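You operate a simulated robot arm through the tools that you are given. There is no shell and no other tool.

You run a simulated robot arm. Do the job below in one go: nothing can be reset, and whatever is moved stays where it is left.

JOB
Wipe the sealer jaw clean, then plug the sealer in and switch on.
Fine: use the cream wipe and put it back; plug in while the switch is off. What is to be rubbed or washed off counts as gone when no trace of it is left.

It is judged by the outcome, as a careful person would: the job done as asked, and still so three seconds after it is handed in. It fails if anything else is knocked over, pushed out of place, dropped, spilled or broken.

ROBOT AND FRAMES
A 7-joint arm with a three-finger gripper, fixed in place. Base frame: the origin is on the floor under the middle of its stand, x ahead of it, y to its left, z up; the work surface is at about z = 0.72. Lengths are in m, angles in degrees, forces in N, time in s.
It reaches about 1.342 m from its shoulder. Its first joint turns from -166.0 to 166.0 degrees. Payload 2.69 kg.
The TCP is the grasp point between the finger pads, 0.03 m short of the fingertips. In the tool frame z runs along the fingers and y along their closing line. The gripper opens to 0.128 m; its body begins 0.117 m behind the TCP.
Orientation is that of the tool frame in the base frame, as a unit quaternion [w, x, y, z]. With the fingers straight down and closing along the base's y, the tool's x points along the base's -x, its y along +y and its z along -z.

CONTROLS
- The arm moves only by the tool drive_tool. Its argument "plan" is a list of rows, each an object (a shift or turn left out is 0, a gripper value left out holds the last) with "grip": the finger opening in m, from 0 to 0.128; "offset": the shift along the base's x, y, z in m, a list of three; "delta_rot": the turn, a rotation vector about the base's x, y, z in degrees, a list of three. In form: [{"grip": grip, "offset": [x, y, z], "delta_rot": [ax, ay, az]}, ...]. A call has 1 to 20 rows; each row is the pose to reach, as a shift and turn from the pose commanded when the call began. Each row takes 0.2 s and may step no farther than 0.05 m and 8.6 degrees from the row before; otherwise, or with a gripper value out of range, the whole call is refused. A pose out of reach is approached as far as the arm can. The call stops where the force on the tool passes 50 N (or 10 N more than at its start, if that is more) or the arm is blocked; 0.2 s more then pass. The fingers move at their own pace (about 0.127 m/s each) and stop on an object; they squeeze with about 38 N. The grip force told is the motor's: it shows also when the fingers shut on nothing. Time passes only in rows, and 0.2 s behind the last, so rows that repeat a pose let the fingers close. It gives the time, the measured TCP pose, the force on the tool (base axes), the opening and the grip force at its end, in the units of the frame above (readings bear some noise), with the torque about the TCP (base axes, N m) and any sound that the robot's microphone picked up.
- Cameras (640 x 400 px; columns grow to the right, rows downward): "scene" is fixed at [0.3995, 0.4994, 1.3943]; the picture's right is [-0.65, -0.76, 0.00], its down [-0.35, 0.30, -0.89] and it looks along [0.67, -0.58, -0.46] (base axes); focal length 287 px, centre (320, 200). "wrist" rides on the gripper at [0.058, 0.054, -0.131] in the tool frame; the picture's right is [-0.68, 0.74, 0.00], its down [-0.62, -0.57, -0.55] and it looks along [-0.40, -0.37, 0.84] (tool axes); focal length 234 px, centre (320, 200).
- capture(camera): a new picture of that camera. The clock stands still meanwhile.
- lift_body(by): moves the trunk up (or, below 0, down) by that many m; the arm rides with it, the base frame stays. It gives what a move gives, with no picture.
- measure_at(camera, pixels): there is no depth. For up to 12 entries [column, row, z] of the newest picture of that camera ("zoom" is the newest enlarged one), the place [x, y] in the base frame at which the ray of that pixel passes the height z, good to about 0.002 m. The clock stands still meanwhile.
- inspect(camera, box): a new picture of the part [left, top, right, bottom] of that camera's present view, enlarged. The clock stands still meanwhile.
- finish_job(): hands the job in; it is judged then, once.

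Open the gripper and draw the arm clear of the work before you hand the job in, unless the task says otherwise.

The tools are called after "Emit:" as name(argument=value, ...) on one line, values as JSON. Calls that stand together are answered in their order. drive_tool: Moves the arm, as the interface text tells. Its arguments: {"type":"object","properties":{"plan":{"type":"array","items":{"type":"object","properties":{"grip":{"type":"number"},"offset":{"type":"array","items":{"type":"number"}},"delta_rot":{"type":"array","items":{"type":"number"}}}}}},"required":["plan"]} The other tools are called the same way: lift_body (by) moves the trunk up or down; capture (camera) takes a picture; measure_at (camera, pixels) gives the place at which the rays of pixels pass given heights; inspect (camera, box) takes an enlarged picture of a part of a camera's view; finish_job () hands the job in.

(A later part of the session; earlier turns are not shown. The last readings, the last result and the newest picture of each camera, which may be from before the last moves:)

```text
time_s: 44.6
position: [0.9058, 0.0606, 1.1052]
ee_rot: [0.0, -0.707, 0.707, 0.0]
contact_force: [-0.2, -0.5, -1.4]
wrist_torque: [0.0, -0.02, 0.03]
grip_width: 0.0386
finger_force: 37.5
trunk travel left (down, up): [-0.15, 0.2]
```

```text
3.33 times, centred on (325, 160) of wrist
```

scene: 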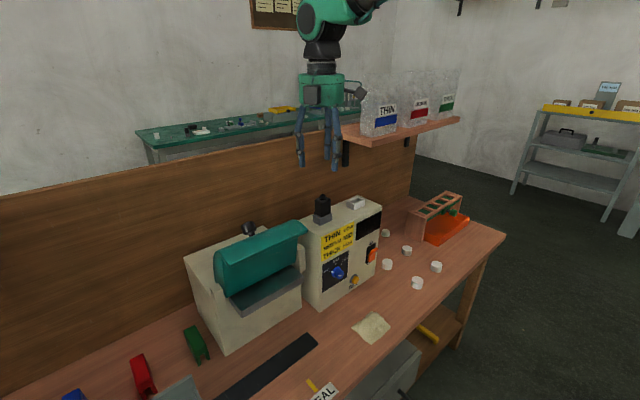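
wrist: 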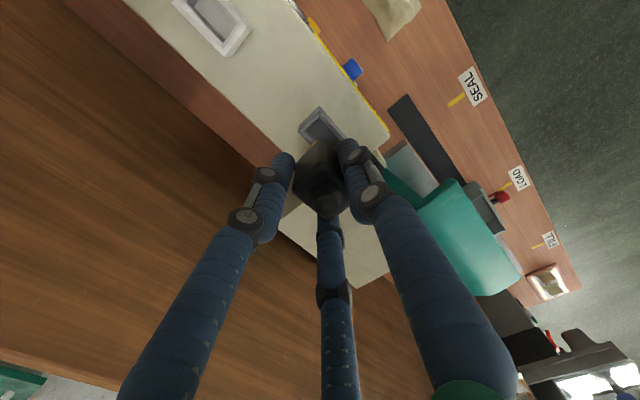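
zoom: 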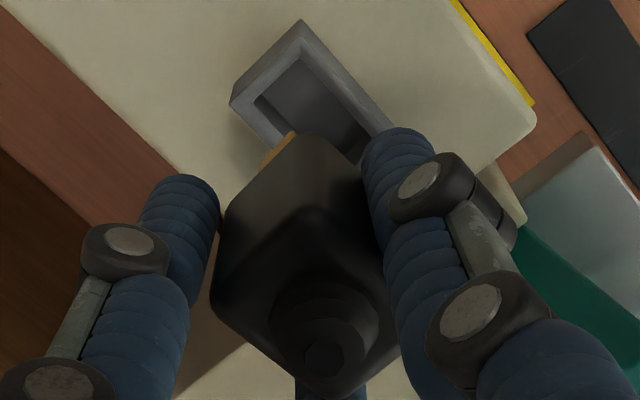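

The plug hangs upright: it sat on the cradle rim with its grey base and prongs inside. Cradle and socket have the same layout, so I shift by (+0.0016, −0.1312) at this height, watching the shelf clearance.

Emit:
drive_tool(plan=[{"offset": [0.0004, -0.025, 0], "grip": 0.02}, {"offset": [0.0008, -0.05, 0]}, {"offset": [0.0012, -0.075, 0]}, {"offset": [0.0014, -0.1, 0]}, {"offset": [0.0016, -0.12, 0]}, {"offset": [0.0016, -0.1312, 0]}, {"offset": [0.0016, -0.1312, -0.015]}])

Emit:
capture(camera="scene")

Emit:
inspect(camera="scene", box=[336, 175, 376, 215])

Emit:
capture(camera="wrist")

Emit:
inspect(camera="wrist", box=[260, 90, 390, 220])

```text
time_s: 46.2
position: [0.9073, -0.0704, 1.091]
ee_rot: [0.001, 0.707, -0.707, -0.001]
contact_force: [-0.8, 0.4, -1.0]
wrist_torque: [0.04, 0.01, -0.03]
grip_width: 0.0403
finger_force: 15.1
trunk travel left (down, up): [-0.15, 0.2]
```

```text
taken
```

scene: 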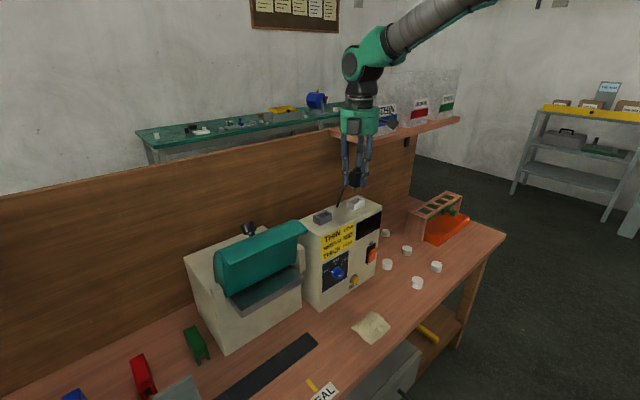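

```text
10.00 times, centred on (356, 195) of scene
```

zoom: 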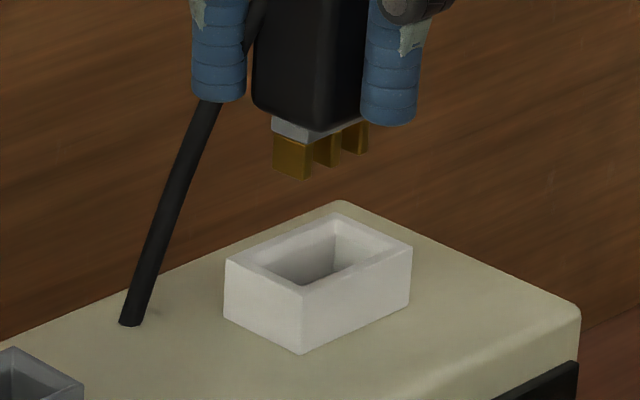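

```text
taken
```

wrist: 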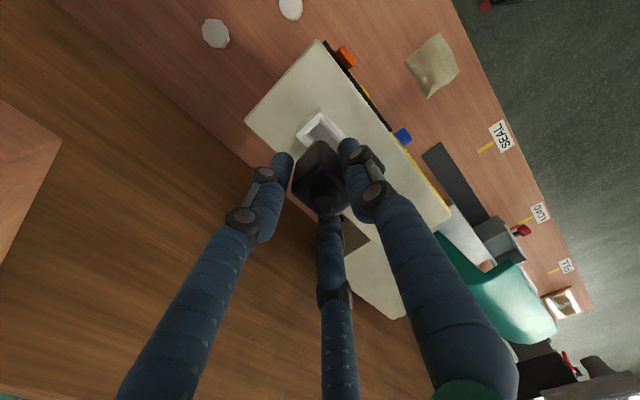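

```text
3.08 times, centred on (325, 155) of wrist
```

zoom: 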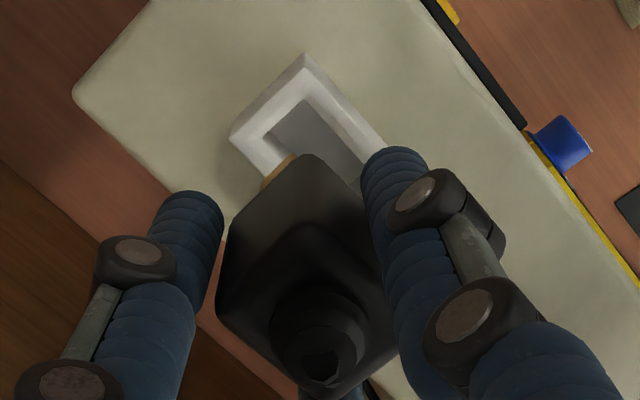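

The grip reading changed (0.0403 m, 15 N), so the plug may have settled or turned slightly in the fingers. I zoom closely on the plug to check its orientation before lowering.

Emit:
inspect(camera="scene", box=[342, 172, 374, 196])

Emit:
inspect(camera="wrist", box=[285, 120, 365, 210])

Emit:
drive_tool(plan=[{"grip": 0.02}, {"grip": 0.02}])

```text
16.00 times, centred on (358, 184) of scene
```

zoom: 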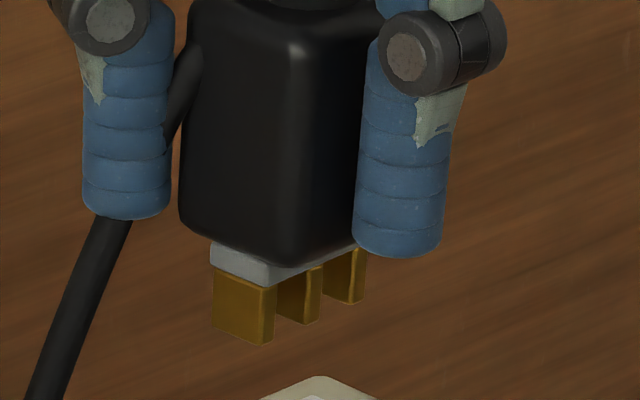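

```text
4.44 times, centred on (325, 165) of wrist
```

zoom: 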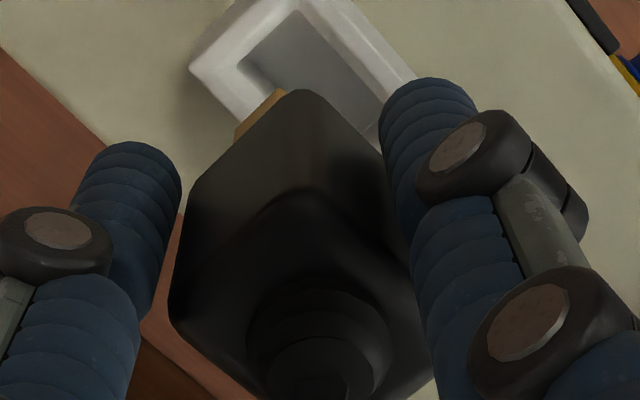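

```text
time_s: 46.8
position: [0.9059, -0.0702, 1.0902]
ee_rot: [0.0, -0.707, 0.707, 0.0]
contact_force: [0.4, -0.4, -0.3]
wrist_torque: [-0.01, -0.03, -0.02]
grip_width: 0.0404
finger_force: 15.3
trunk travel left (down, up): [-0.15, 0.2]
```

The plug is yawed about 6° counter-clockwise in the grip (its base edge slopes differ from the socket's). I take high-zoom views to measure yaw and position more exactly.

Emit:
inspect(camera="scene", box=[348, 182, 364, 194])

Emit:
inspect(camera="wrist", box=[300, 105, 350, 150])

Emit:
inspect(camera="scene", box=[344, 194, 368, 212])

```text
16.00 times, centred on (356, 188) of scene
```

zoom: 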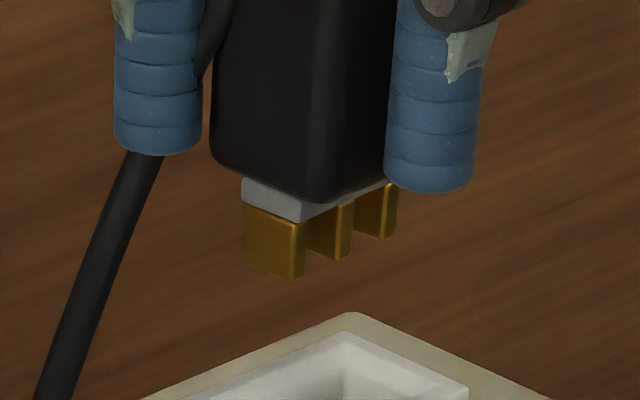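

```text
8.89 times, centred on (325, 128) of wrist
```

zoom: 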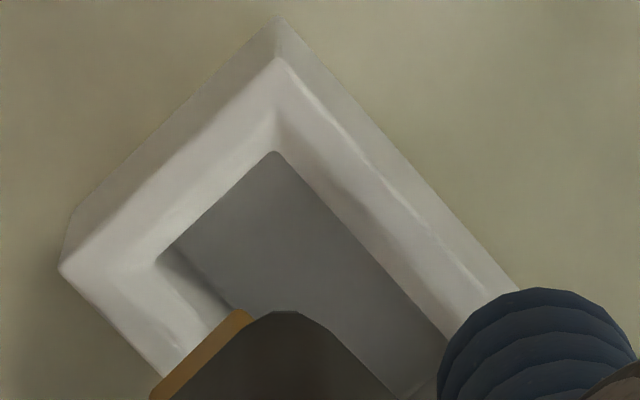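

```text
16.00 times, centred on (356, 203) of scene
```

zoom: 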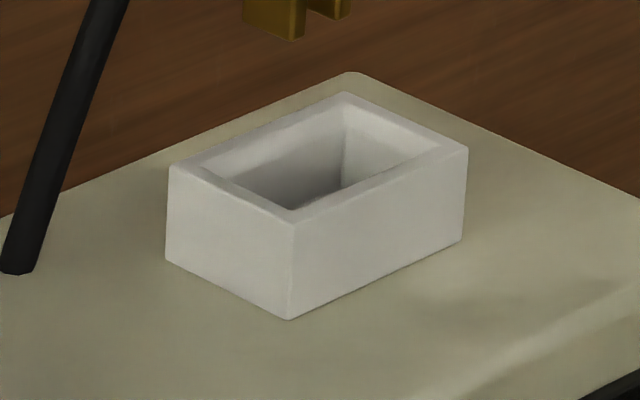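

The views suggest the plug is pitched a few degrees (its back slightly low) rather than turned. I triangulate the right prong's front-bottom corner, and other prong corners, with both cameras.

Emit:
measure_at(camera="wrist", pixels=[[317.1, 140.1, 1.03], [317.1, 140.1, 1.04], [317.1, 140.1, 1.05]])

Emit:
measure_at(camera="scene", pixels=[[360.8, 190.3, 1.03], [360.8, 190.3, 1.04], [360.8, 190.3, 1.05], [355.06, 192.9, 1.03], [355.06, 192.9, 1.04], [355.06, 192.9, 1.05], [351.3, 191.9, 1.04], [354.9, 189.4, 1.04], [354.9, 189.4, 1.05], [354.9, 189.4, 1.06]])

```text
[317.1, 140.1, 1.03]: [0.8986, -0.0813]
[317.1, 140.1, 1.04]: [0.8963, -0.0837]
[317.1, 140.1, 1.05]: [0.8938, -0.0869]
```

```text
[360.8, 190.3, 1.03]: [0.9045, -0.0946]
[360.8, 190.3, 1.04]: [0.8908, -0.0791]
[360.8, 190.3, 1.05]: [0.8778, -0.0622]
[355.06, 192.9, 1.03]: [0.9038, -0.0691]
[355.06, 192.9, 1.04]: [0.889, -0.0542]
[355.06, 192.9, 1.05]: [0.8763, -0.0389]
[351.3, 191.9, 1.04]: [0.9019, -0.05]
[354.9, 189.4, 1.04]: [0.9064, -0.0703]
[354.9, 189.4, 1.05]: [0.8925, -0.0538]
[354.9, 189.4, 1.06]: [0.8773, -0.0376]
```

I check the plug's axis tilt by comparing its top knurl centre with the prong centre, using a larger view of both.

Emit:
inspect(camera="scene", box=[338, 160, 378, 196])

Emit:
inspect(camera="wrist", box=[275, 120, 375, 225])

Emit:
measure_at(camera="zoom", pixels=[[320, 370, 1.105], [320, 370, 1.115]])

```text
11.11 times, centred on (358, 178) of scene
```

zoom: 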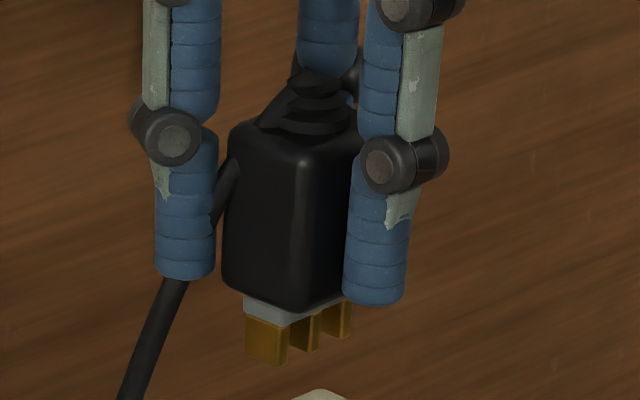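

```text
3.81 times, centred on (325, 172) of wrist
```

zoom: 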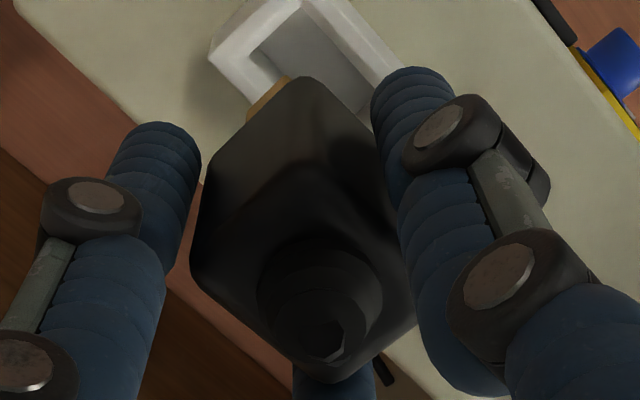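

```text
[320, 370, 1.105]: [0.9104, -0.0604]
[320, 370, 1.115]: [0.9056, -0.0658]
```

The knurl's end centre in that zoom is nearer (322,342); I measure that instead.

Emit:
measure_at(camera="zoom", pixels=[[322, 342, 1.1], [322, 342, 1.105], [322, 342, 1.115], [325, 200, 1.095], [193, 265, 1.095], [440, 300, 1.095], [320, 383, 1.095]])

Emit:
measure_at(camera="scene", pixels=[[358.1, 166.8, 1.105], [358.1, 166.8, 1.115], [356.4, 173.9, 1.09], [356.4, 173.9, 1.1], [349.8, 170.8, 1.09], [349.8, 170.8, 1.1]])

```text
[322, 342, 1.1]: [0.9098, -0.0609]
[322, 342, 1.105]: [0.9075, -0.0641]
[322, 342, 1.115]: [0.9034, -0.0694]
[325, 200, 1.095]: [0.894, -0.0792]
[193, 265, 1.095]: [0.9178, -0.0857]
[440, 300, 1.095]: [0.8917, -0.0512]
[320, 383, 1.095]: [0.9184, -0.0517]
```

```text
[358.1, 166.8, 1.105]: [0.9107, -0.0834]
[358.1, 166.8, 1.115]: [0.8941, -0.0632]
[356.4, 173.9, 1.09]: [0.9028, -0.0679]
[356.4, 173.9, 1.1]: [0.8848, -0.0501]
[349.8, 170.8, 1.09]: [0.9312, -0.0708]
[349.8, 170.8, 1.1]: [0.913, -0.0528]
```

The prong centre is near (0.9025, −0.0716) and the socket interior centre near (0.9007, −0.0705). I shift by (−0.0018, +0.001) and lower to just above the rim to check.

Emit:
drive_tool(plan=[{"offset": [-0.001, 0.0005, -0.008], "grip": 0.02}, {"offset": [-0.0018, 0.001, -0.016]}, {"offset": [-0.0018, 0.001, -0.023]}])

Emit:
inspect(camera="scene", box=[342, 180, 374, 212])

Emit:
inspect(camera="wrist", box=[280, 100, 370, 170])

```text
time_s: 47.6
position: [0.9046, -0.0695, 1.0685]
ee_rot: [0.001, 0.707, -0.707, -0.001]
contact_force: [-0.3, -0.8, -1.2]
wrist_torque: [0.01, 0.0, 0.04]
grip_width: 0.0406
finger_force: 15.8
trunk travel left (down, up): [-0.15, 0.2]
```

```text
12.50 times, centred on (358, 196) of scene
```

zoom: 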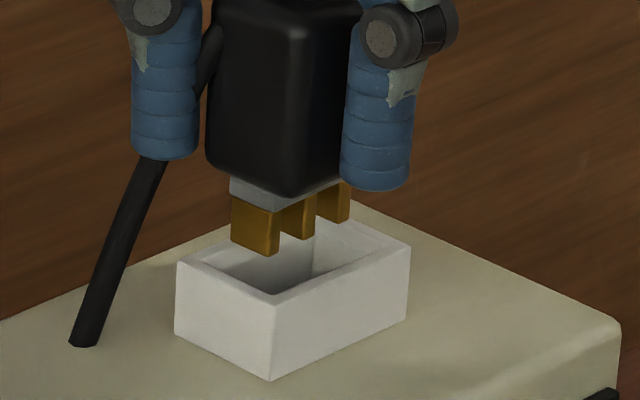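

```text
5.71 times, centred on (325, 135) of wrist
```

zoom: 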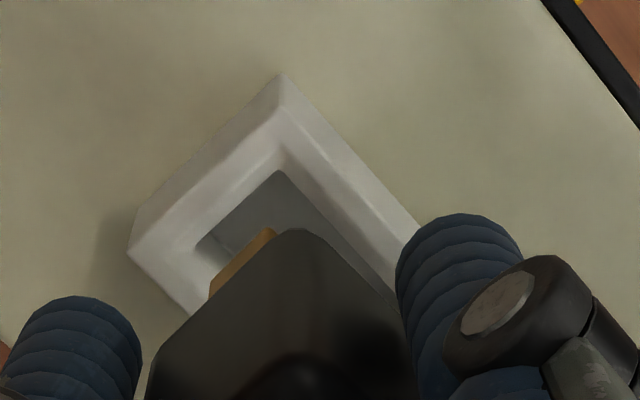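

The prongs hang over the opening with roughly 1 mm spare on the +y side and 2–3 mm on the others. I shift −0.8 mm in y and lower in small steps, watching force.

Emit:
drive_tool(plan=[{"offset": [0, -0.0008, -0.003], "grip": 0.02}, {"offset": [0, -0.0008, -0.006]}, {"offset": [0, -0.0008, -0.008]}, {"offset": [0, -0.0008, -0.01]}])

Emit:
inspect(camera="scene", box=[342, 180, 374, 212])

Emit:
inspect(camera="wrist", box=[280, 100, 370, 170])

```text
time_s: 48.6
position: [0.9061, -0.0699, 1.0569]
ee_rot: [0.0, -0.707, 0.707, -0.001]
contact_force: [-0.5, 0.2, -0.4]
wrist_torque: [0.01, 0.03, 0.02]
grip_width: 0.0401
finger_force: 15.1
trunk travel left (down, up): [-0.15, 0.2]
```

```text
12.50 times, centred on (358, 196) of scene
```

zoom: 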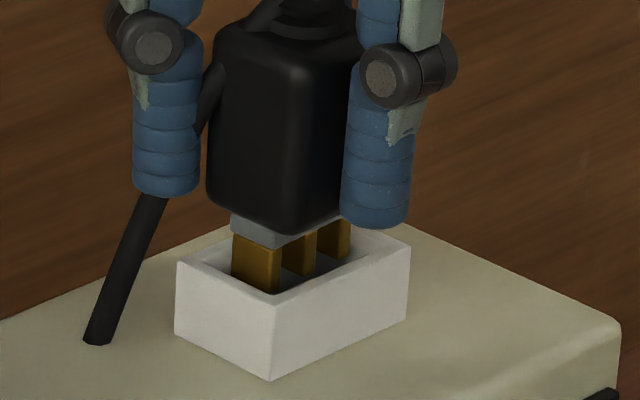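

```text
5.71 times, centred on (325, 135) of wrist
```

zoom: 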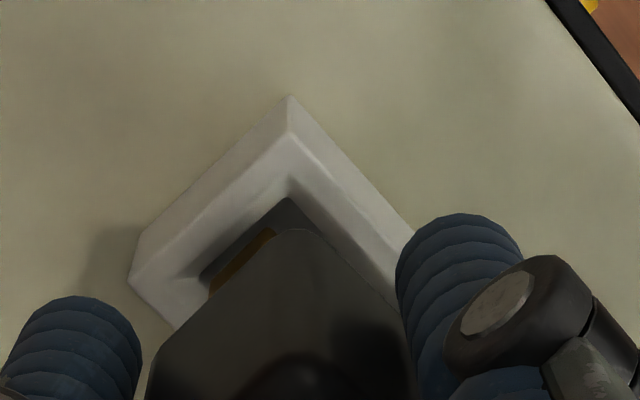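

The prongs are inside the opening with no contact force. I continue lowering in 2 mm steps toward the seat (z≈1.045).

Emit:
drive_tool(plan=[{"offset": [0, 0, -0.002], "grip": 0.02}, {"offset": [0, 0, -0.004]}, {"offset": [0, 0, -0.006]}, {"offset": [0, 0, -0.008]}])

Emit:
inspect(camera="scene", box=[342, 180, 374, 212])

Emit:
inspect(camera="wrist", box=[280, 100, 370, 170])

```text
time_s: 49.6
position: [0.9049, -0.0694, 1.0497]
ee_rot: [0.0, 0.707, -0.707, 0.0]
contact_force: [-0.8, 0.0, -0.6]
wrist_torque: [0.03, 0.05, -0.02]
grip_width: 0.0406
finger_force: 15.6
trunk travel left (down, up): [-0.15, 0.2]
```

```text
12.50 times, centred on (358, 196) of scene
```

zoom: 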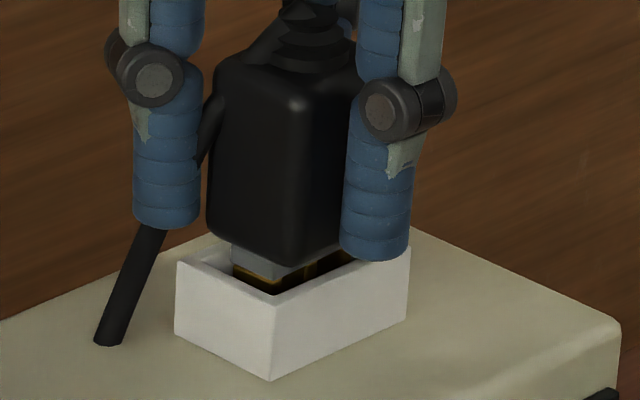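

```text
5.71 times, centred on (325, 135) of wrist
```

zoom: 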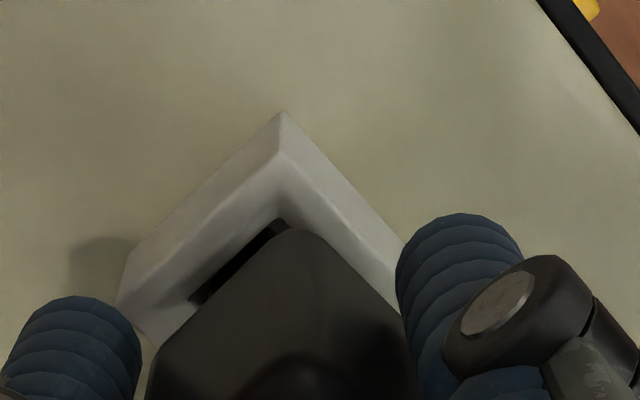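

The grey base is now entering the rim, still no force. I keep lowering 2 mm at a time until it seats.

Emit:
drive_tool(plan=[{"offset": [0, 0, -0.002], "grip": 0.02}, {"offset": [0, 0, -0.004]}, {"offset": [0, 0, -0.005]}])

Emit:
inspect(camera="scene", box=[342, 180, 374, 212])

```text
time_s: 50.4
position: [0.9049, -0.071, 1.0474]
ee_rot: [-0.001, 0.707, -0.707, 0.002]
contact_force: [-1.6, 2.2, 15.5]
wrist_torque: [0.16, -0.07, 0.03]
grip_width: 0.0401
finger_force: 15.2
trunk travel left (down, up): [-0.15, 0.2]
```

```text
12.50 times, centred on (358, 196) of scene
```

zoom: 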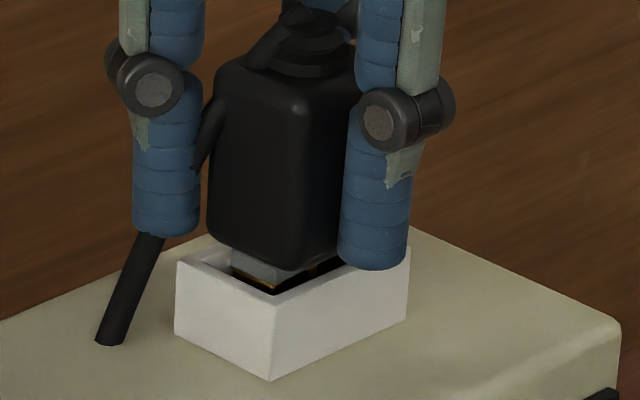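

Contact began: 15.5 N at z≈1.047, with about 2–3 mm left to seat. I push a little further and listen for a click.

Emit:
drive_tool(plan=[{"offset": [0, 0, -0.0015], "grip": 0.02}, {"offset": [0, 0, -0.003]}])

Emit:
inspect(camera="scene", box=[342, 180, 374, 212])

Emit:
inspect(camera="wrist", box=[280, 100, 370, 170])

```text
time_s: 51.0
position: [0.9044, -0.0701, 1.0424]
ee_rot: [-0.001, 0.707, -0.707, 0.0]
contact_force: [3.8, 3.6, 13.8]
wrist_torque: [0.16, -0.36, 0.02]
grip_width: 0.04
finger_force: 14.8
trunk travel left (down, up): [-0.15, 0.2]
```

```text
12.50 times, centred on (358, 196) of scene
```

zoom: 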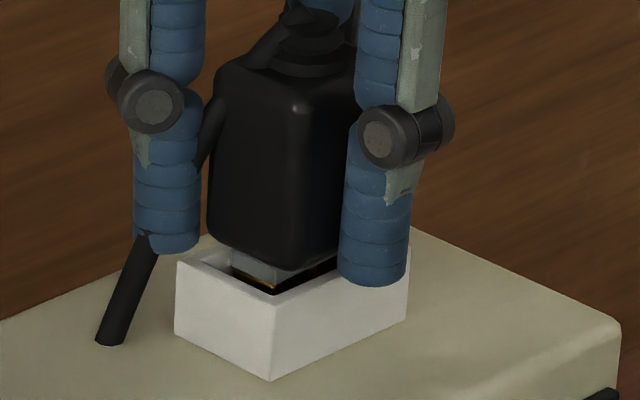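

```text
5.71 times, centred on (325, 135) of wrist
```

zoom: 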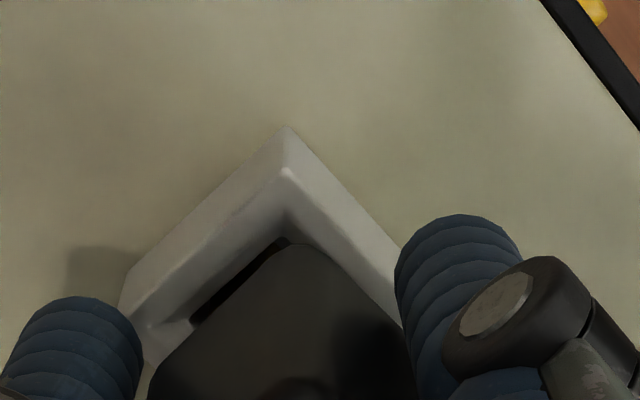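

The fingers slid 5 mm down while the plug stayed; the force and torque place the contact at the back wall (x≈0.915), so the plug is pitched with its back edge resting on the rim and its front about 2.5 mm high. I rotate the tool −5° about y to level it, compensating x.

Emit:
drive_tool(plan=[{"offset": [-0.0006, 0, 0.001], "delta_rot": [0, -1.2, 0], "grip": 0.02}, {"offset": [-0.0012, 0, 0.001], "delta_rot": [0, -2.5, 0]}, {"offset": [-0.0018, 0, 0.001], "delta_rot": [0, -3.8, 0]}, {"offset": [-0.0025, 0, 0.0005], "delta_rot": [0, -5, 0]}])

Emit:
inspect(camera="scene", box=[342, 180, 374, 212])

Emit:
inspect(camera="wrist", box=[280, 100, 370, 170])

```text
time_s: 52.0
position: [0.9007, -0.0701, 1.0405]
ee_rot: [0.03, -0.706, 0.706, -0.029]
contact_force: [5.2, 2.4, -5.1]
wrist_torque: [-0.36, 0.34, -0.04]
grip_width: 0.0416
finger_force: 16.0
trunk travel left (down, up): [-0.15, 0.2]
```

```text
12.50 times, centred on (358, 196) of scene
```

zoom: 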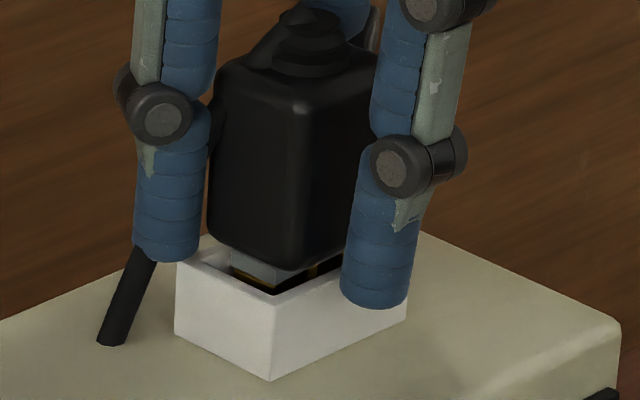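

```text
5.71 times, centred on (325, 135) of wrist
```

zoom: 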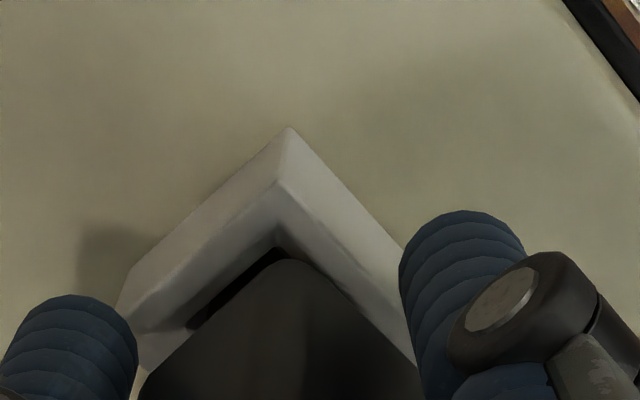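

The fingers now slide relative to the plug while it stays put in the socket. I release gently and let it settle, then check how it sits.

Emit:
drive_tool(plan=[{"grip": 0.045}, {"grip": 0.05}, {"grip": 0.06}, {"grip": 0.075}, {"grip": 0.08}])

Emit:
inspect(camera="scene", box=[336, 175, 380, 215])

Emit:
inspect(camera="wrist", box=[260, 90, 390, 220])

```text
time_s: 53.2
position: [0.9013, -0.0707, 1.0421]
ee_rot: [0.03, -0.706, 0.707, -0.031]
contact_force: [0.2, -0.5, 0.0]
wrist_torque: [-0.01, 0.03, 0.02]
grip_width: 0.0798
finger_force: 0.1
trunk travel left (down, up): [-0.15, 0.2]
```

```text
10.00 times, centred on (358, 195) of scene
```

zoom: 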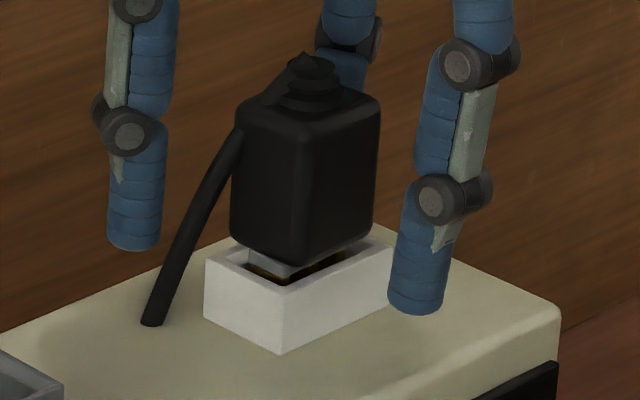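

```text
3.08 times, centred on (325, 155) of wrist
```

zoom: 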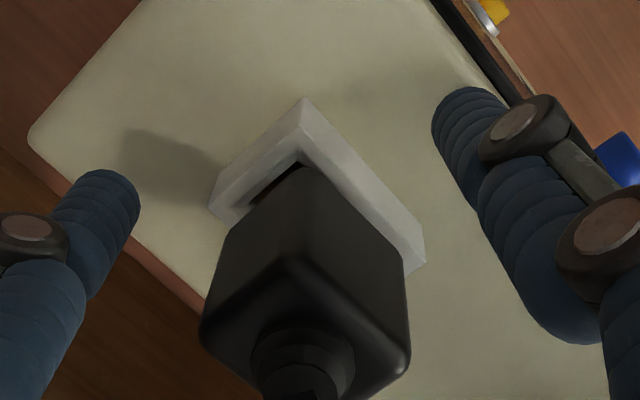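

The plug stands in the socket but its body is still about 3–4 mm above the rim. I raise the open fingers straight up clear of it to view and then press it home.

Emit:
drive_tool(plan=[{"offset": [0, 0, 0.02], "grip": 0.08}, {"offset": [0, 0, 0.045]}, {"offset": [0, 0, 0.07]}, {"offset": [0, 0, 0.095]}])

Emit:
inspect(camera="scene", box=[336, 175, 380, 215])

Emit:
capture(camera="wrist")

Emit:
inspect(camera="wrist", box=[270, 70, 380, 180])

```text
time_s: 54.2
position: [0.9023, -0.069, 1.1373]
ee_rot: [0.031, -0.706, 0.707, -0.031]
contact_force: [0.2, 0.4, 0.4]
wrist_torque: [-0.01, -0.03, 0.03]
grip_width: 0.0801
finger_force: 0.1
trunk travel left (down, up): [-0.15, 0.2]
```

```text
10.00 times, centred on (358, 195) of scene
```

zoom: 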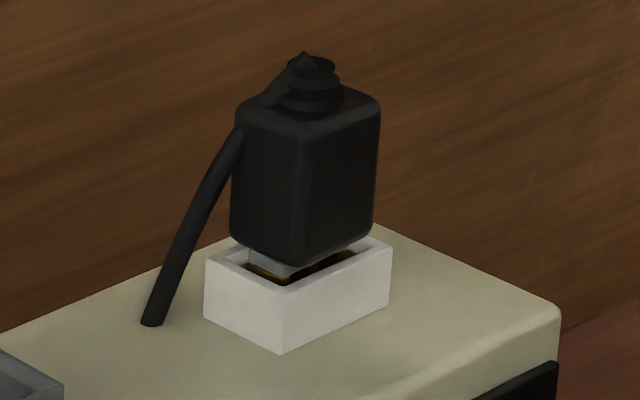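

```text
taken
```

wrist: 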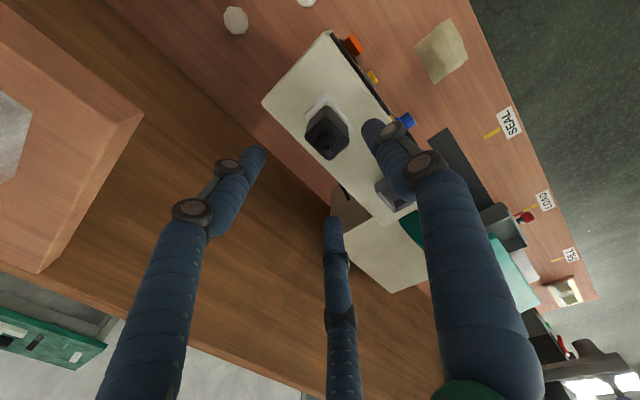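

```text
3.64 times, centred on (325, 125) of wrist
```

zoom: 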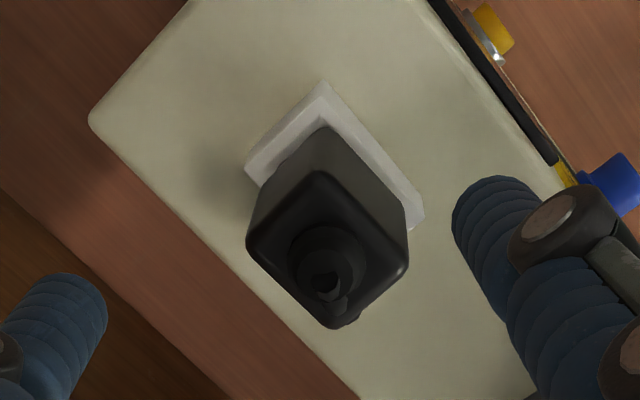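

I zoom in on the plug-socket joint to see what holds it up.

Emit:
inspect(camera="scene", box=[344, 194, 370, 212])

Emit:
inspect(camera="wrist", box=[298, 90, 358, 135])

Emit:
inspect(camera="scene", box=[342, 176, 374, 200])

```text
16.00 times, centred on (357, 203) of scene
```

zoom: 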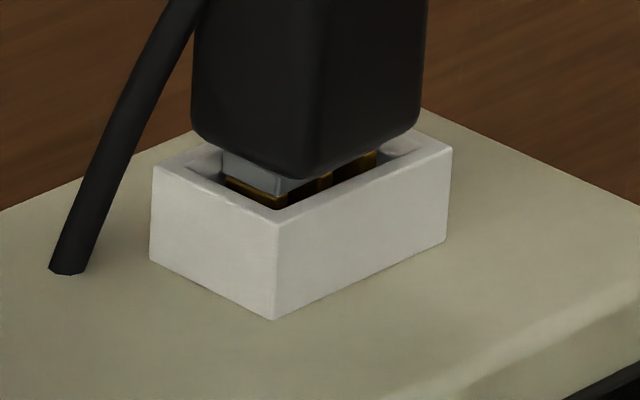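

```text
8.89 times, centred on (328, 112) of wrist
```

zoom: 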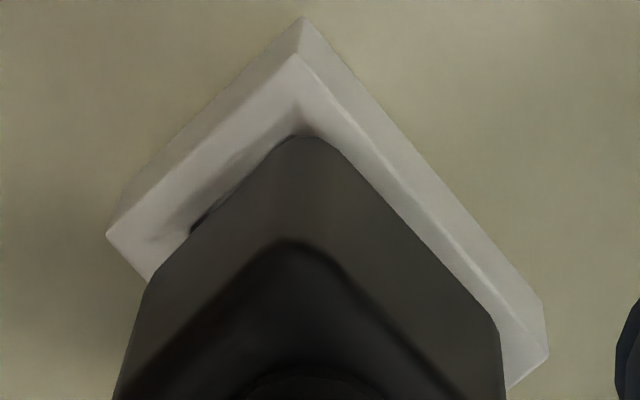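

```text
16.00 times, centred on (358, 188) of scene
```

zoom: 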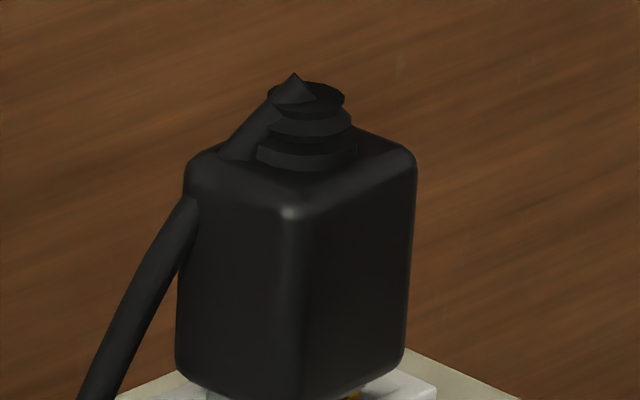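

The plug is upright and centred but not pushed fully home. I measure its top centre, then will press down on it with closed fingertips.

Emit:
inspect(camera="wrist", box=[290, 90, 370, 170])

Emit:
measure_at(camera="zoom", pixels=[[316, 175, 1.053], [430, 295, 1.053], [222, 258, 1.053], [335, 372, 1.053], [322, 310, 1.072], [322, 62, 1.008], [222, 170, 1.008], [450, 215, 1.008]])

```text
5.00 times, centred on (330, 130) of wrist
```

zoom: 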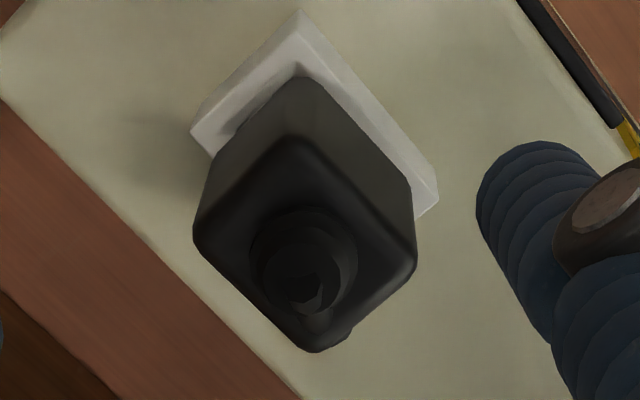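

```text
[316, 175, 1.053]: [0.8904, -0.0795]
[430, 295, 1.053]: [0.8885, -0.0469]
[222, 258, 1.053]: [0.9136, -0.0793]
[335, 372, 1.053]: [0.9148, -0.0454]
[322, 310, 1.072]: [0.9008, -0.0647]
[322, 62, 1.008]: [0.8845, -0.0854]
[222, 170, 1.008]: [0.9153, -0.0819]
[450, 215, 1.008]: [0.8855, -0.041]
```

Those pixels were guessed before the picture came; I re-measure with the corners actually seen: top face (295,142), (408,258), (198,230), (318,346), knurl (300,285).

Emit:
measure_at(camera="zoom", pixels=[[295, 142, 1.053], [410, 258, 1.053], [197, 228, 1.053], [318, 347, 1.053], [303, 280, 1.075], [298, 42, 1.008], [191, 132, 1.008], [437, 195, 1.008], [300, 12, 0.987]])

```text
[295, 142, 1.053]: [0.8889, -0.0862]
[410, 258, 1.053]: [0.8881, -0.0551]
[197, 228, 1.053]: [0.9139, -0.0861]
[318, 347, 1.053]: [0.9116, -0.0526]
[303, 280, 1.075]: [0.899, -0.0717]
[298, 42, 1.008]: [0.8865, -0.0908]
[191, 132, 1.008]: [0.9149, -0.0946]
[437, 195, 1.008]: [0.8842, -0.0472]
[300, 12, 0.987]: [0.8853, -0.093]
```

The plug's centre (0.9006, −0.070) matches the socket's (0.8996, −0.071). I level the tool, close the fingers, and descend onto the knurl to press it down.

Emit:
drive_tool(plan=[{"offset": [-0.001, -0.0007, 0.005], "delta_rot": [0, 2.5, 0], "grip": 0.05}, {"offset": [-0.002, -0.0014, 0.005], "delta_rot": [0, 5, 0], "grip": 0.02}, {"offset": [-0.002, -0.0014, 0.005], "delta_rot": [0, 5, 0], "grip": 0.0}, {"offset": [-0.002, -0.0014, 0.005], "delta_rot": [0, 5, 0], "grip": 0.0}, {"offset": [-0.002, -0.0014, 0.005], "delta_rot": [0, 5, 0], "grip": 0.0}])

Emit:
capture(camera="wrist")

Emit:
inspect(camera="scene", box=[326, 150, 390, 215])

```text
time_s: 55.4
position: [0.9003, -0.0713, 1.1431]
ee_rot: [0.0, 0.707, -0.707, 0.0]
contact_force: [-0.9, -0.2, 0.7]
wrist_torque: [0.01, -0.03, 0.01]
grip_width: 0.0021
finger_force: 31.7
trunk travel left (down, up): [-0.15, 0.2]
```

```text
taken
```

wrist: 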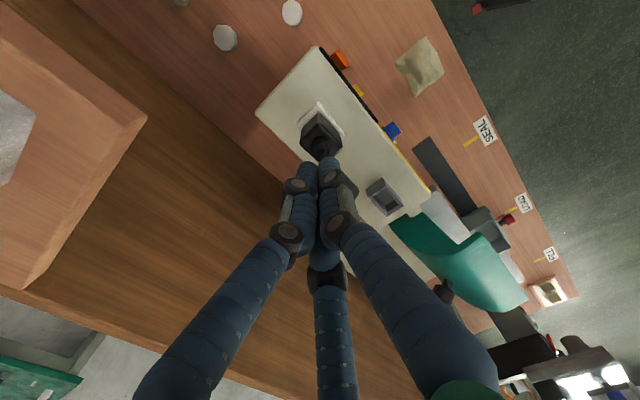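

```text
6.15 times, centred on (358, 182) of scene
```

zoom: 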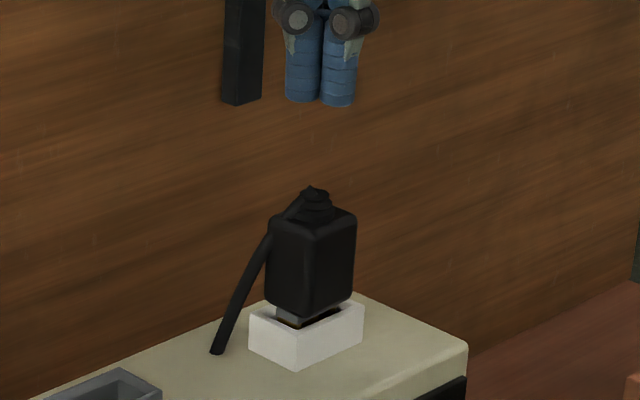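

The closed tips are right above the knurl (about 40 mm above). I descend close, then press in small steps.

Emit:
drive_tool(plan=[{"offset": [0, 0.0005, -0.012], "grip": 0.0}, {"offset": [0, 0.0005, -0.022]}, {"offset": [0, 0.0005, -0.027]}, {"offset": [0, 0.0005, -0.03]}])

Emit:
inspect(camera="scene", box=[326, 165, 390, 215])

```text
time_s: 56.4
position: [0.8997, -0.0709, 1.1114]
ee_rot: [0.0, -0.707, 0.707, 0.0]
contact_force: [-0.3, 0.5, 0.2]
wrist_torque: [-0.01, 0.0, 0.03]
grip_width: 0.0023
finger_force: 31.4
trunk travel left (down, up): [-0.15, 0.2]
```

```text
8.00 times, centred on (358, 190) of scene
```

zoom: 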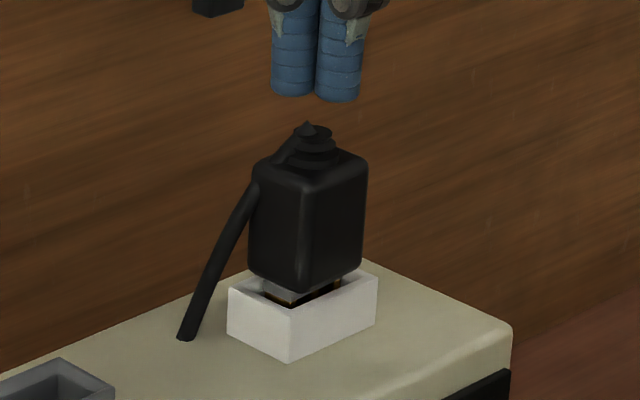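

There's still roughly 1 cm of gap to the knurl. I lower further in small steps.

Emit:
drive_tool(plan=[{"offset": [0, 0, -0.003], "grip": 0.0}, {"offset": [0, 0, -0.006]}, {"offset": [0, 0, -0.008]}, {"offset": [0, 0, -0.01]}])

```text
time_s: 57.4
position: [0.9017, -0.07, 1.1019]
ee_rot: [0.0, -0.707, 0.707, 0.0]
contact_force: [0.1, -0.6, -0.8]
wrist_torque: [-0.02, 0.02, -0.02]
grip_width: 0.0022
finger_force: 31.4
trunk travel left (down, up): [-0.15, 0.2]
```

Still no contact at z=1.102. I continue with 2 mm steps.

Emit:
drive_tool(plan=[{"offset": [0, 0, -0.002], "grip": 0.0}, {"offset": [0, 0, -0.004]}, {"offset": [0, 0, -0.006]}])

Emit:
inspect(camera="scene", box=[326, 165, 390, 215])

```text
time_s: 58.2
position: [0.9013, -0.0708, 1.0958]
ee_rot: [0.001, 0.707, -0.707, 0.0]
contact_force: [-0.1, 0.3, -0.2]
wrist_torque: [0.0, 0.0, 0.01]
grip_width: 0.0021
finger_force: 31.2
trunk travel left (down, up): [-0.15, 0.2]
```

```text
8.00 times, centred on (358, 190) of scene
```

zoom: 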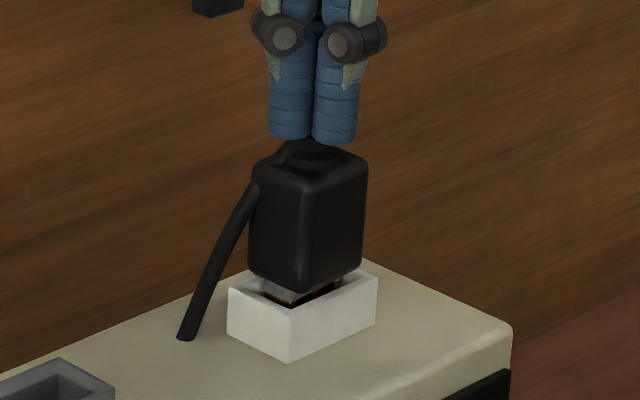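

The tips are level with the knurl without force (it seems not to resist). I keep lowering toward the body's top (z≈1.053).

Emit:
drive_tool(plan=[{"offset": [0, 0, -0.002], "grip": 0.0}, {"offset": [0, 0, -0.004]}, {"offset": [0, 0, -0.006]}])

```text
time_s: 59.0
position: [0.9007, -0.0706, 1.0906]
ee_rot: [-0.001, 0.707, -0.707, 0.0]
contact_force: [-0.1, -0.2, -0.6]
wrist_torque: [0.03, 0.0, 0.0]
grip_width: 0.002
finger_force: 30.9
trunk travel left (down, up): [-0.15, 0.2]
```

Still free at z≈1.0906. I go on in 2 mm steps.

Emit:
drive_tool(plan=[{"offset": [0, 0, -0.002], "grip": 0.0}, {"offset": [0, 0, -0.004]}, {"offset": [0, 0, -0.005]}])

Emit:
inspect(camera="scene", box=[326, 165, 390, 215])

```text
time_s: 59.8
position: [0.9014, -0.0698, 1.0851]
ee_rot: [-0.001, 0.708, -0.707, 0.001]
contact_force: [-1.9, 0.8, 6.7]
wrist_torque: [0.02, 0.02, -0.02]
grip_width: 0.006
finger_force: 31.3
trunk travel left (down, up): [-0.15, 0.2]
```

```text
8.00 times, centred on (358, 190) of scene
```

zoom: 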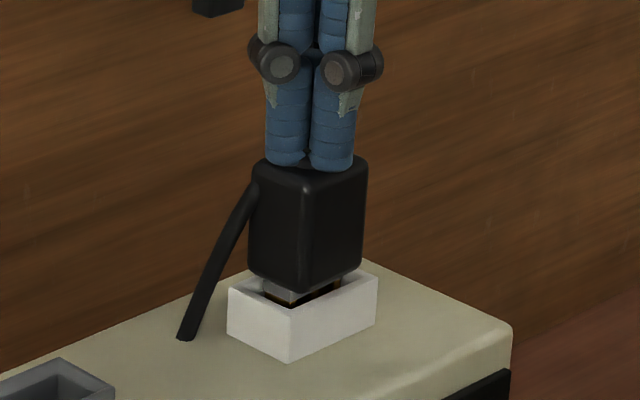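

Contact with the body's top: 6.7 N at z≈1.085. I press down further in 1 mm steps.

Emit:
drive_tool(plan=[{"offset": [0, 0, -0.001], "grip": 0.0}, {"offset": [0, 0, -0.002]}, {"offset": [0, 0, -0.003]}])

Emit:
inspect(camera="scene", box=[326, 165, 390, 215])

```text
time_s: 60.6
position: [0.9, -0.0711, 1.0866]
ee_rot: [-0.002, 0.707, -0.707, 0.003]
contact_force: [2.4, 7.4, 24.6]
wrist_torque: [0.24, -0.07, -0.03]
grip_width: 0.0058
finger_force: 31.5
trunk travel left (down, up): [-0.15, 0.2]
```

```text
8.00 times, centred on (358, 190) of scene
```

zoom: 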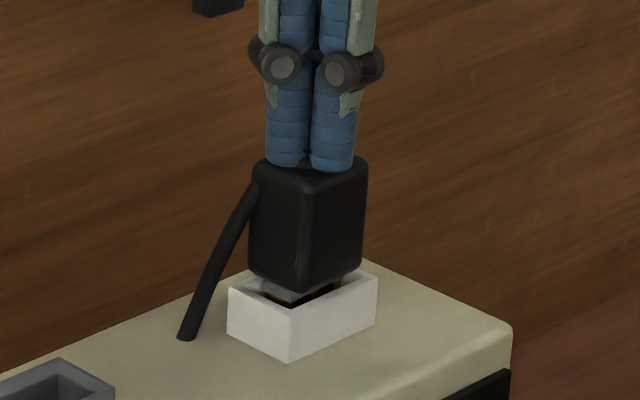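

At 24.6 N the plug no longer moves, so it is either bottomed out or jammed. I back off upward and set up a front view with the wrist camera to see the joint better.

Emit:
drive_tool(plan=[{"offset": [0, 0, 0.01], "grip": 0.0}, {"offset": [0, 0, 0.04]}, {"offset": [0, 0, 0.075]}, {"offset": [-0.02, 0, 0.1]}])

Emit:
inspect(camera="scene", box=[340, 180, 376, 212])

Emit:
inspect(camera="scene", box=[344, 194, 370, 212])

```text
time_s: 61.6
position: [0.8796, -0.0682, 1.1809]
ee_rot: [0.001, 0.707, -0.707, -0.001]
contact_force: [0.7, -0.1, 0.0]
wrist_torque: [0.02, 0.02, -0.02]
grip_width: 0.0019
finger_force: 31.2
trunk travel left (down, up): [-0.15, 0.2]
```

```text
12.50 times, centred on (358, 196) of scene
```

zoom: 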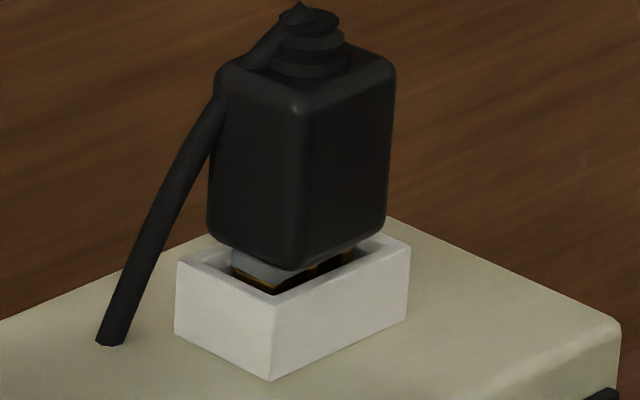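

```text
16.00 times, centred on (357, 203) of scene
```

zoom: 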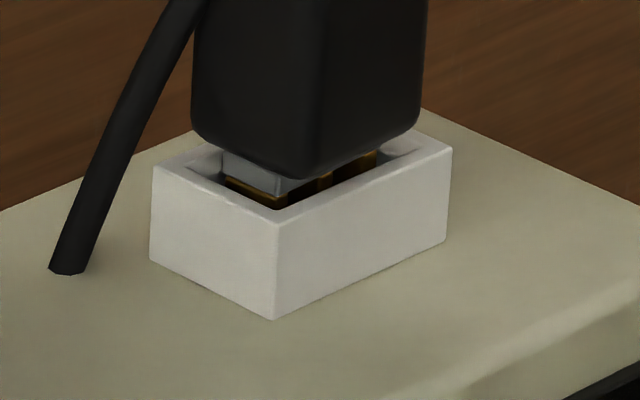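

I open the fingers, back off to the front-right and tilt the tool so the wrist camera sees the plug from a low front angle.

Emit:
drive_tool(plan=[{"offset": [-0.03, -0.01, 0.01], "delta_rot": [0, -5, 0], "grip": 0.03}, {"offset": [-0.06, -0.03, 0.01], "delta_rot": [0, -12, 0], "grip": 0.07}, {"offset": [-0.09, -0.05, 0.0], "delta_rot": [0, -19, 0], "grip": 0.128}, {"offset": [-0.11, -0.067, -0.03], "delta_rot": [0, -26, 0]}, {"offset": [-0.11, -0.067, -0.06], "delta_rot": [0, -33, 0]}, {"offset": [-0.11, -0.067, -0.09], "delta_rot": [0, -40, 0]}, {"offset": [-0.11, -0.067, -0.106], "delta_rot": [0, -40, 0]}])

Emit:
capture(camera="wrist")

Emit:
inspect(camera="wrist", box=[260, 150, 380, 225])

Emit:
capture(camera="scene")

```text
time_s: 63.2
position: [0.7724, -0.1368, 1.0766]
ee_rot: [0.241, -0.664, 0.665, -0.243]
contact_force: [-0.3, 0.9, -1.4]
wrist_torque: [0.01, 0.03, -0.02]
grip_width: 0.1278
finger_force: 0.2
trunk travel left (down, up): [-0.15, 0.2]
```

```text
taken
```

wrist: 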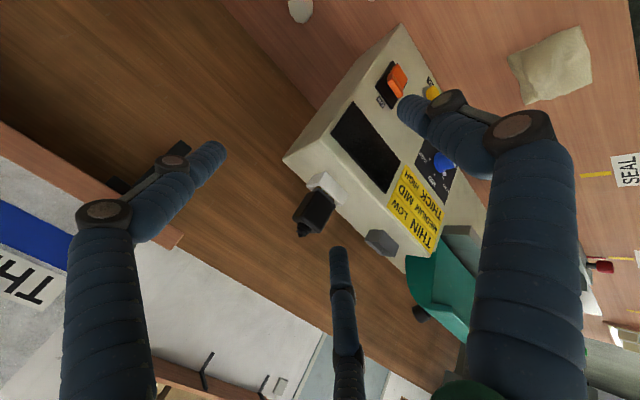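

```text
5.33 times, centred on (320, 188) of wrist
```

zoom: 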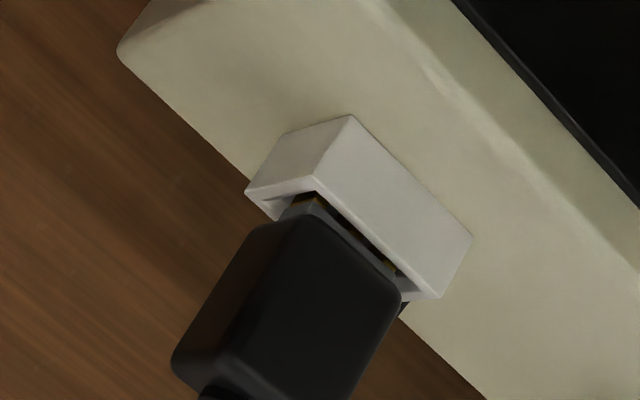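

```text
taken
```

scene: 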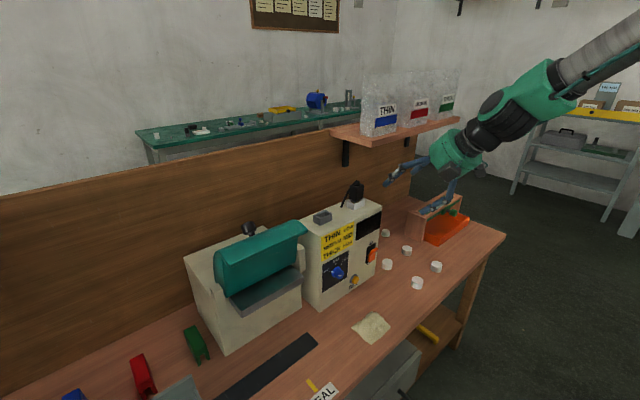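

I zoom closer at the joint in this view to judge tilt and gap.

Emit:
inspect(camera="wrist", box=[298, 170, 348, 215])

Emit:
inspect(camera="wrist", box=[285, 165, 365, 240])

Emit:
inspect(camera="wrist", box=[360, 225, 405, 260])

```text
8.89 times, centred on (323, 192) of wrist
```

zoom: 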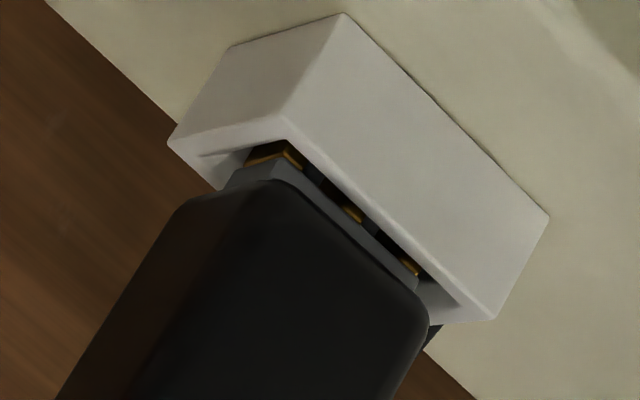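

```text
5.33 times, centred on (325, 202) of wrist
```

zoom: 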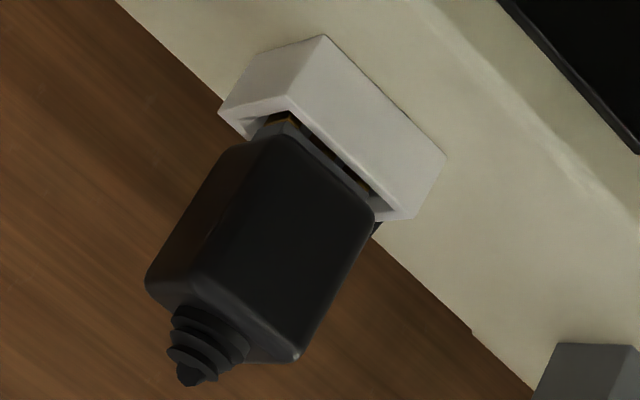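

```text
11.43 times, centred on (382, 242) of wrist
```

zoom: 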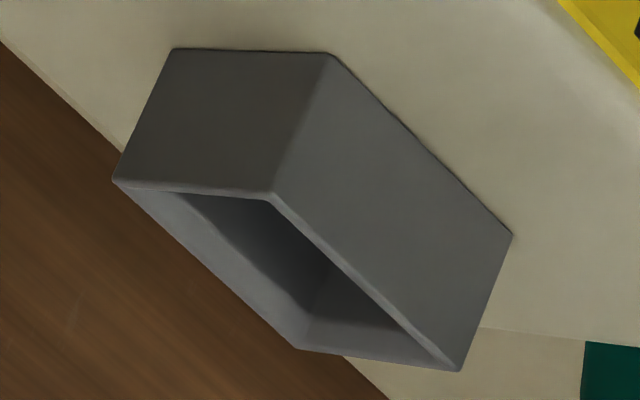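

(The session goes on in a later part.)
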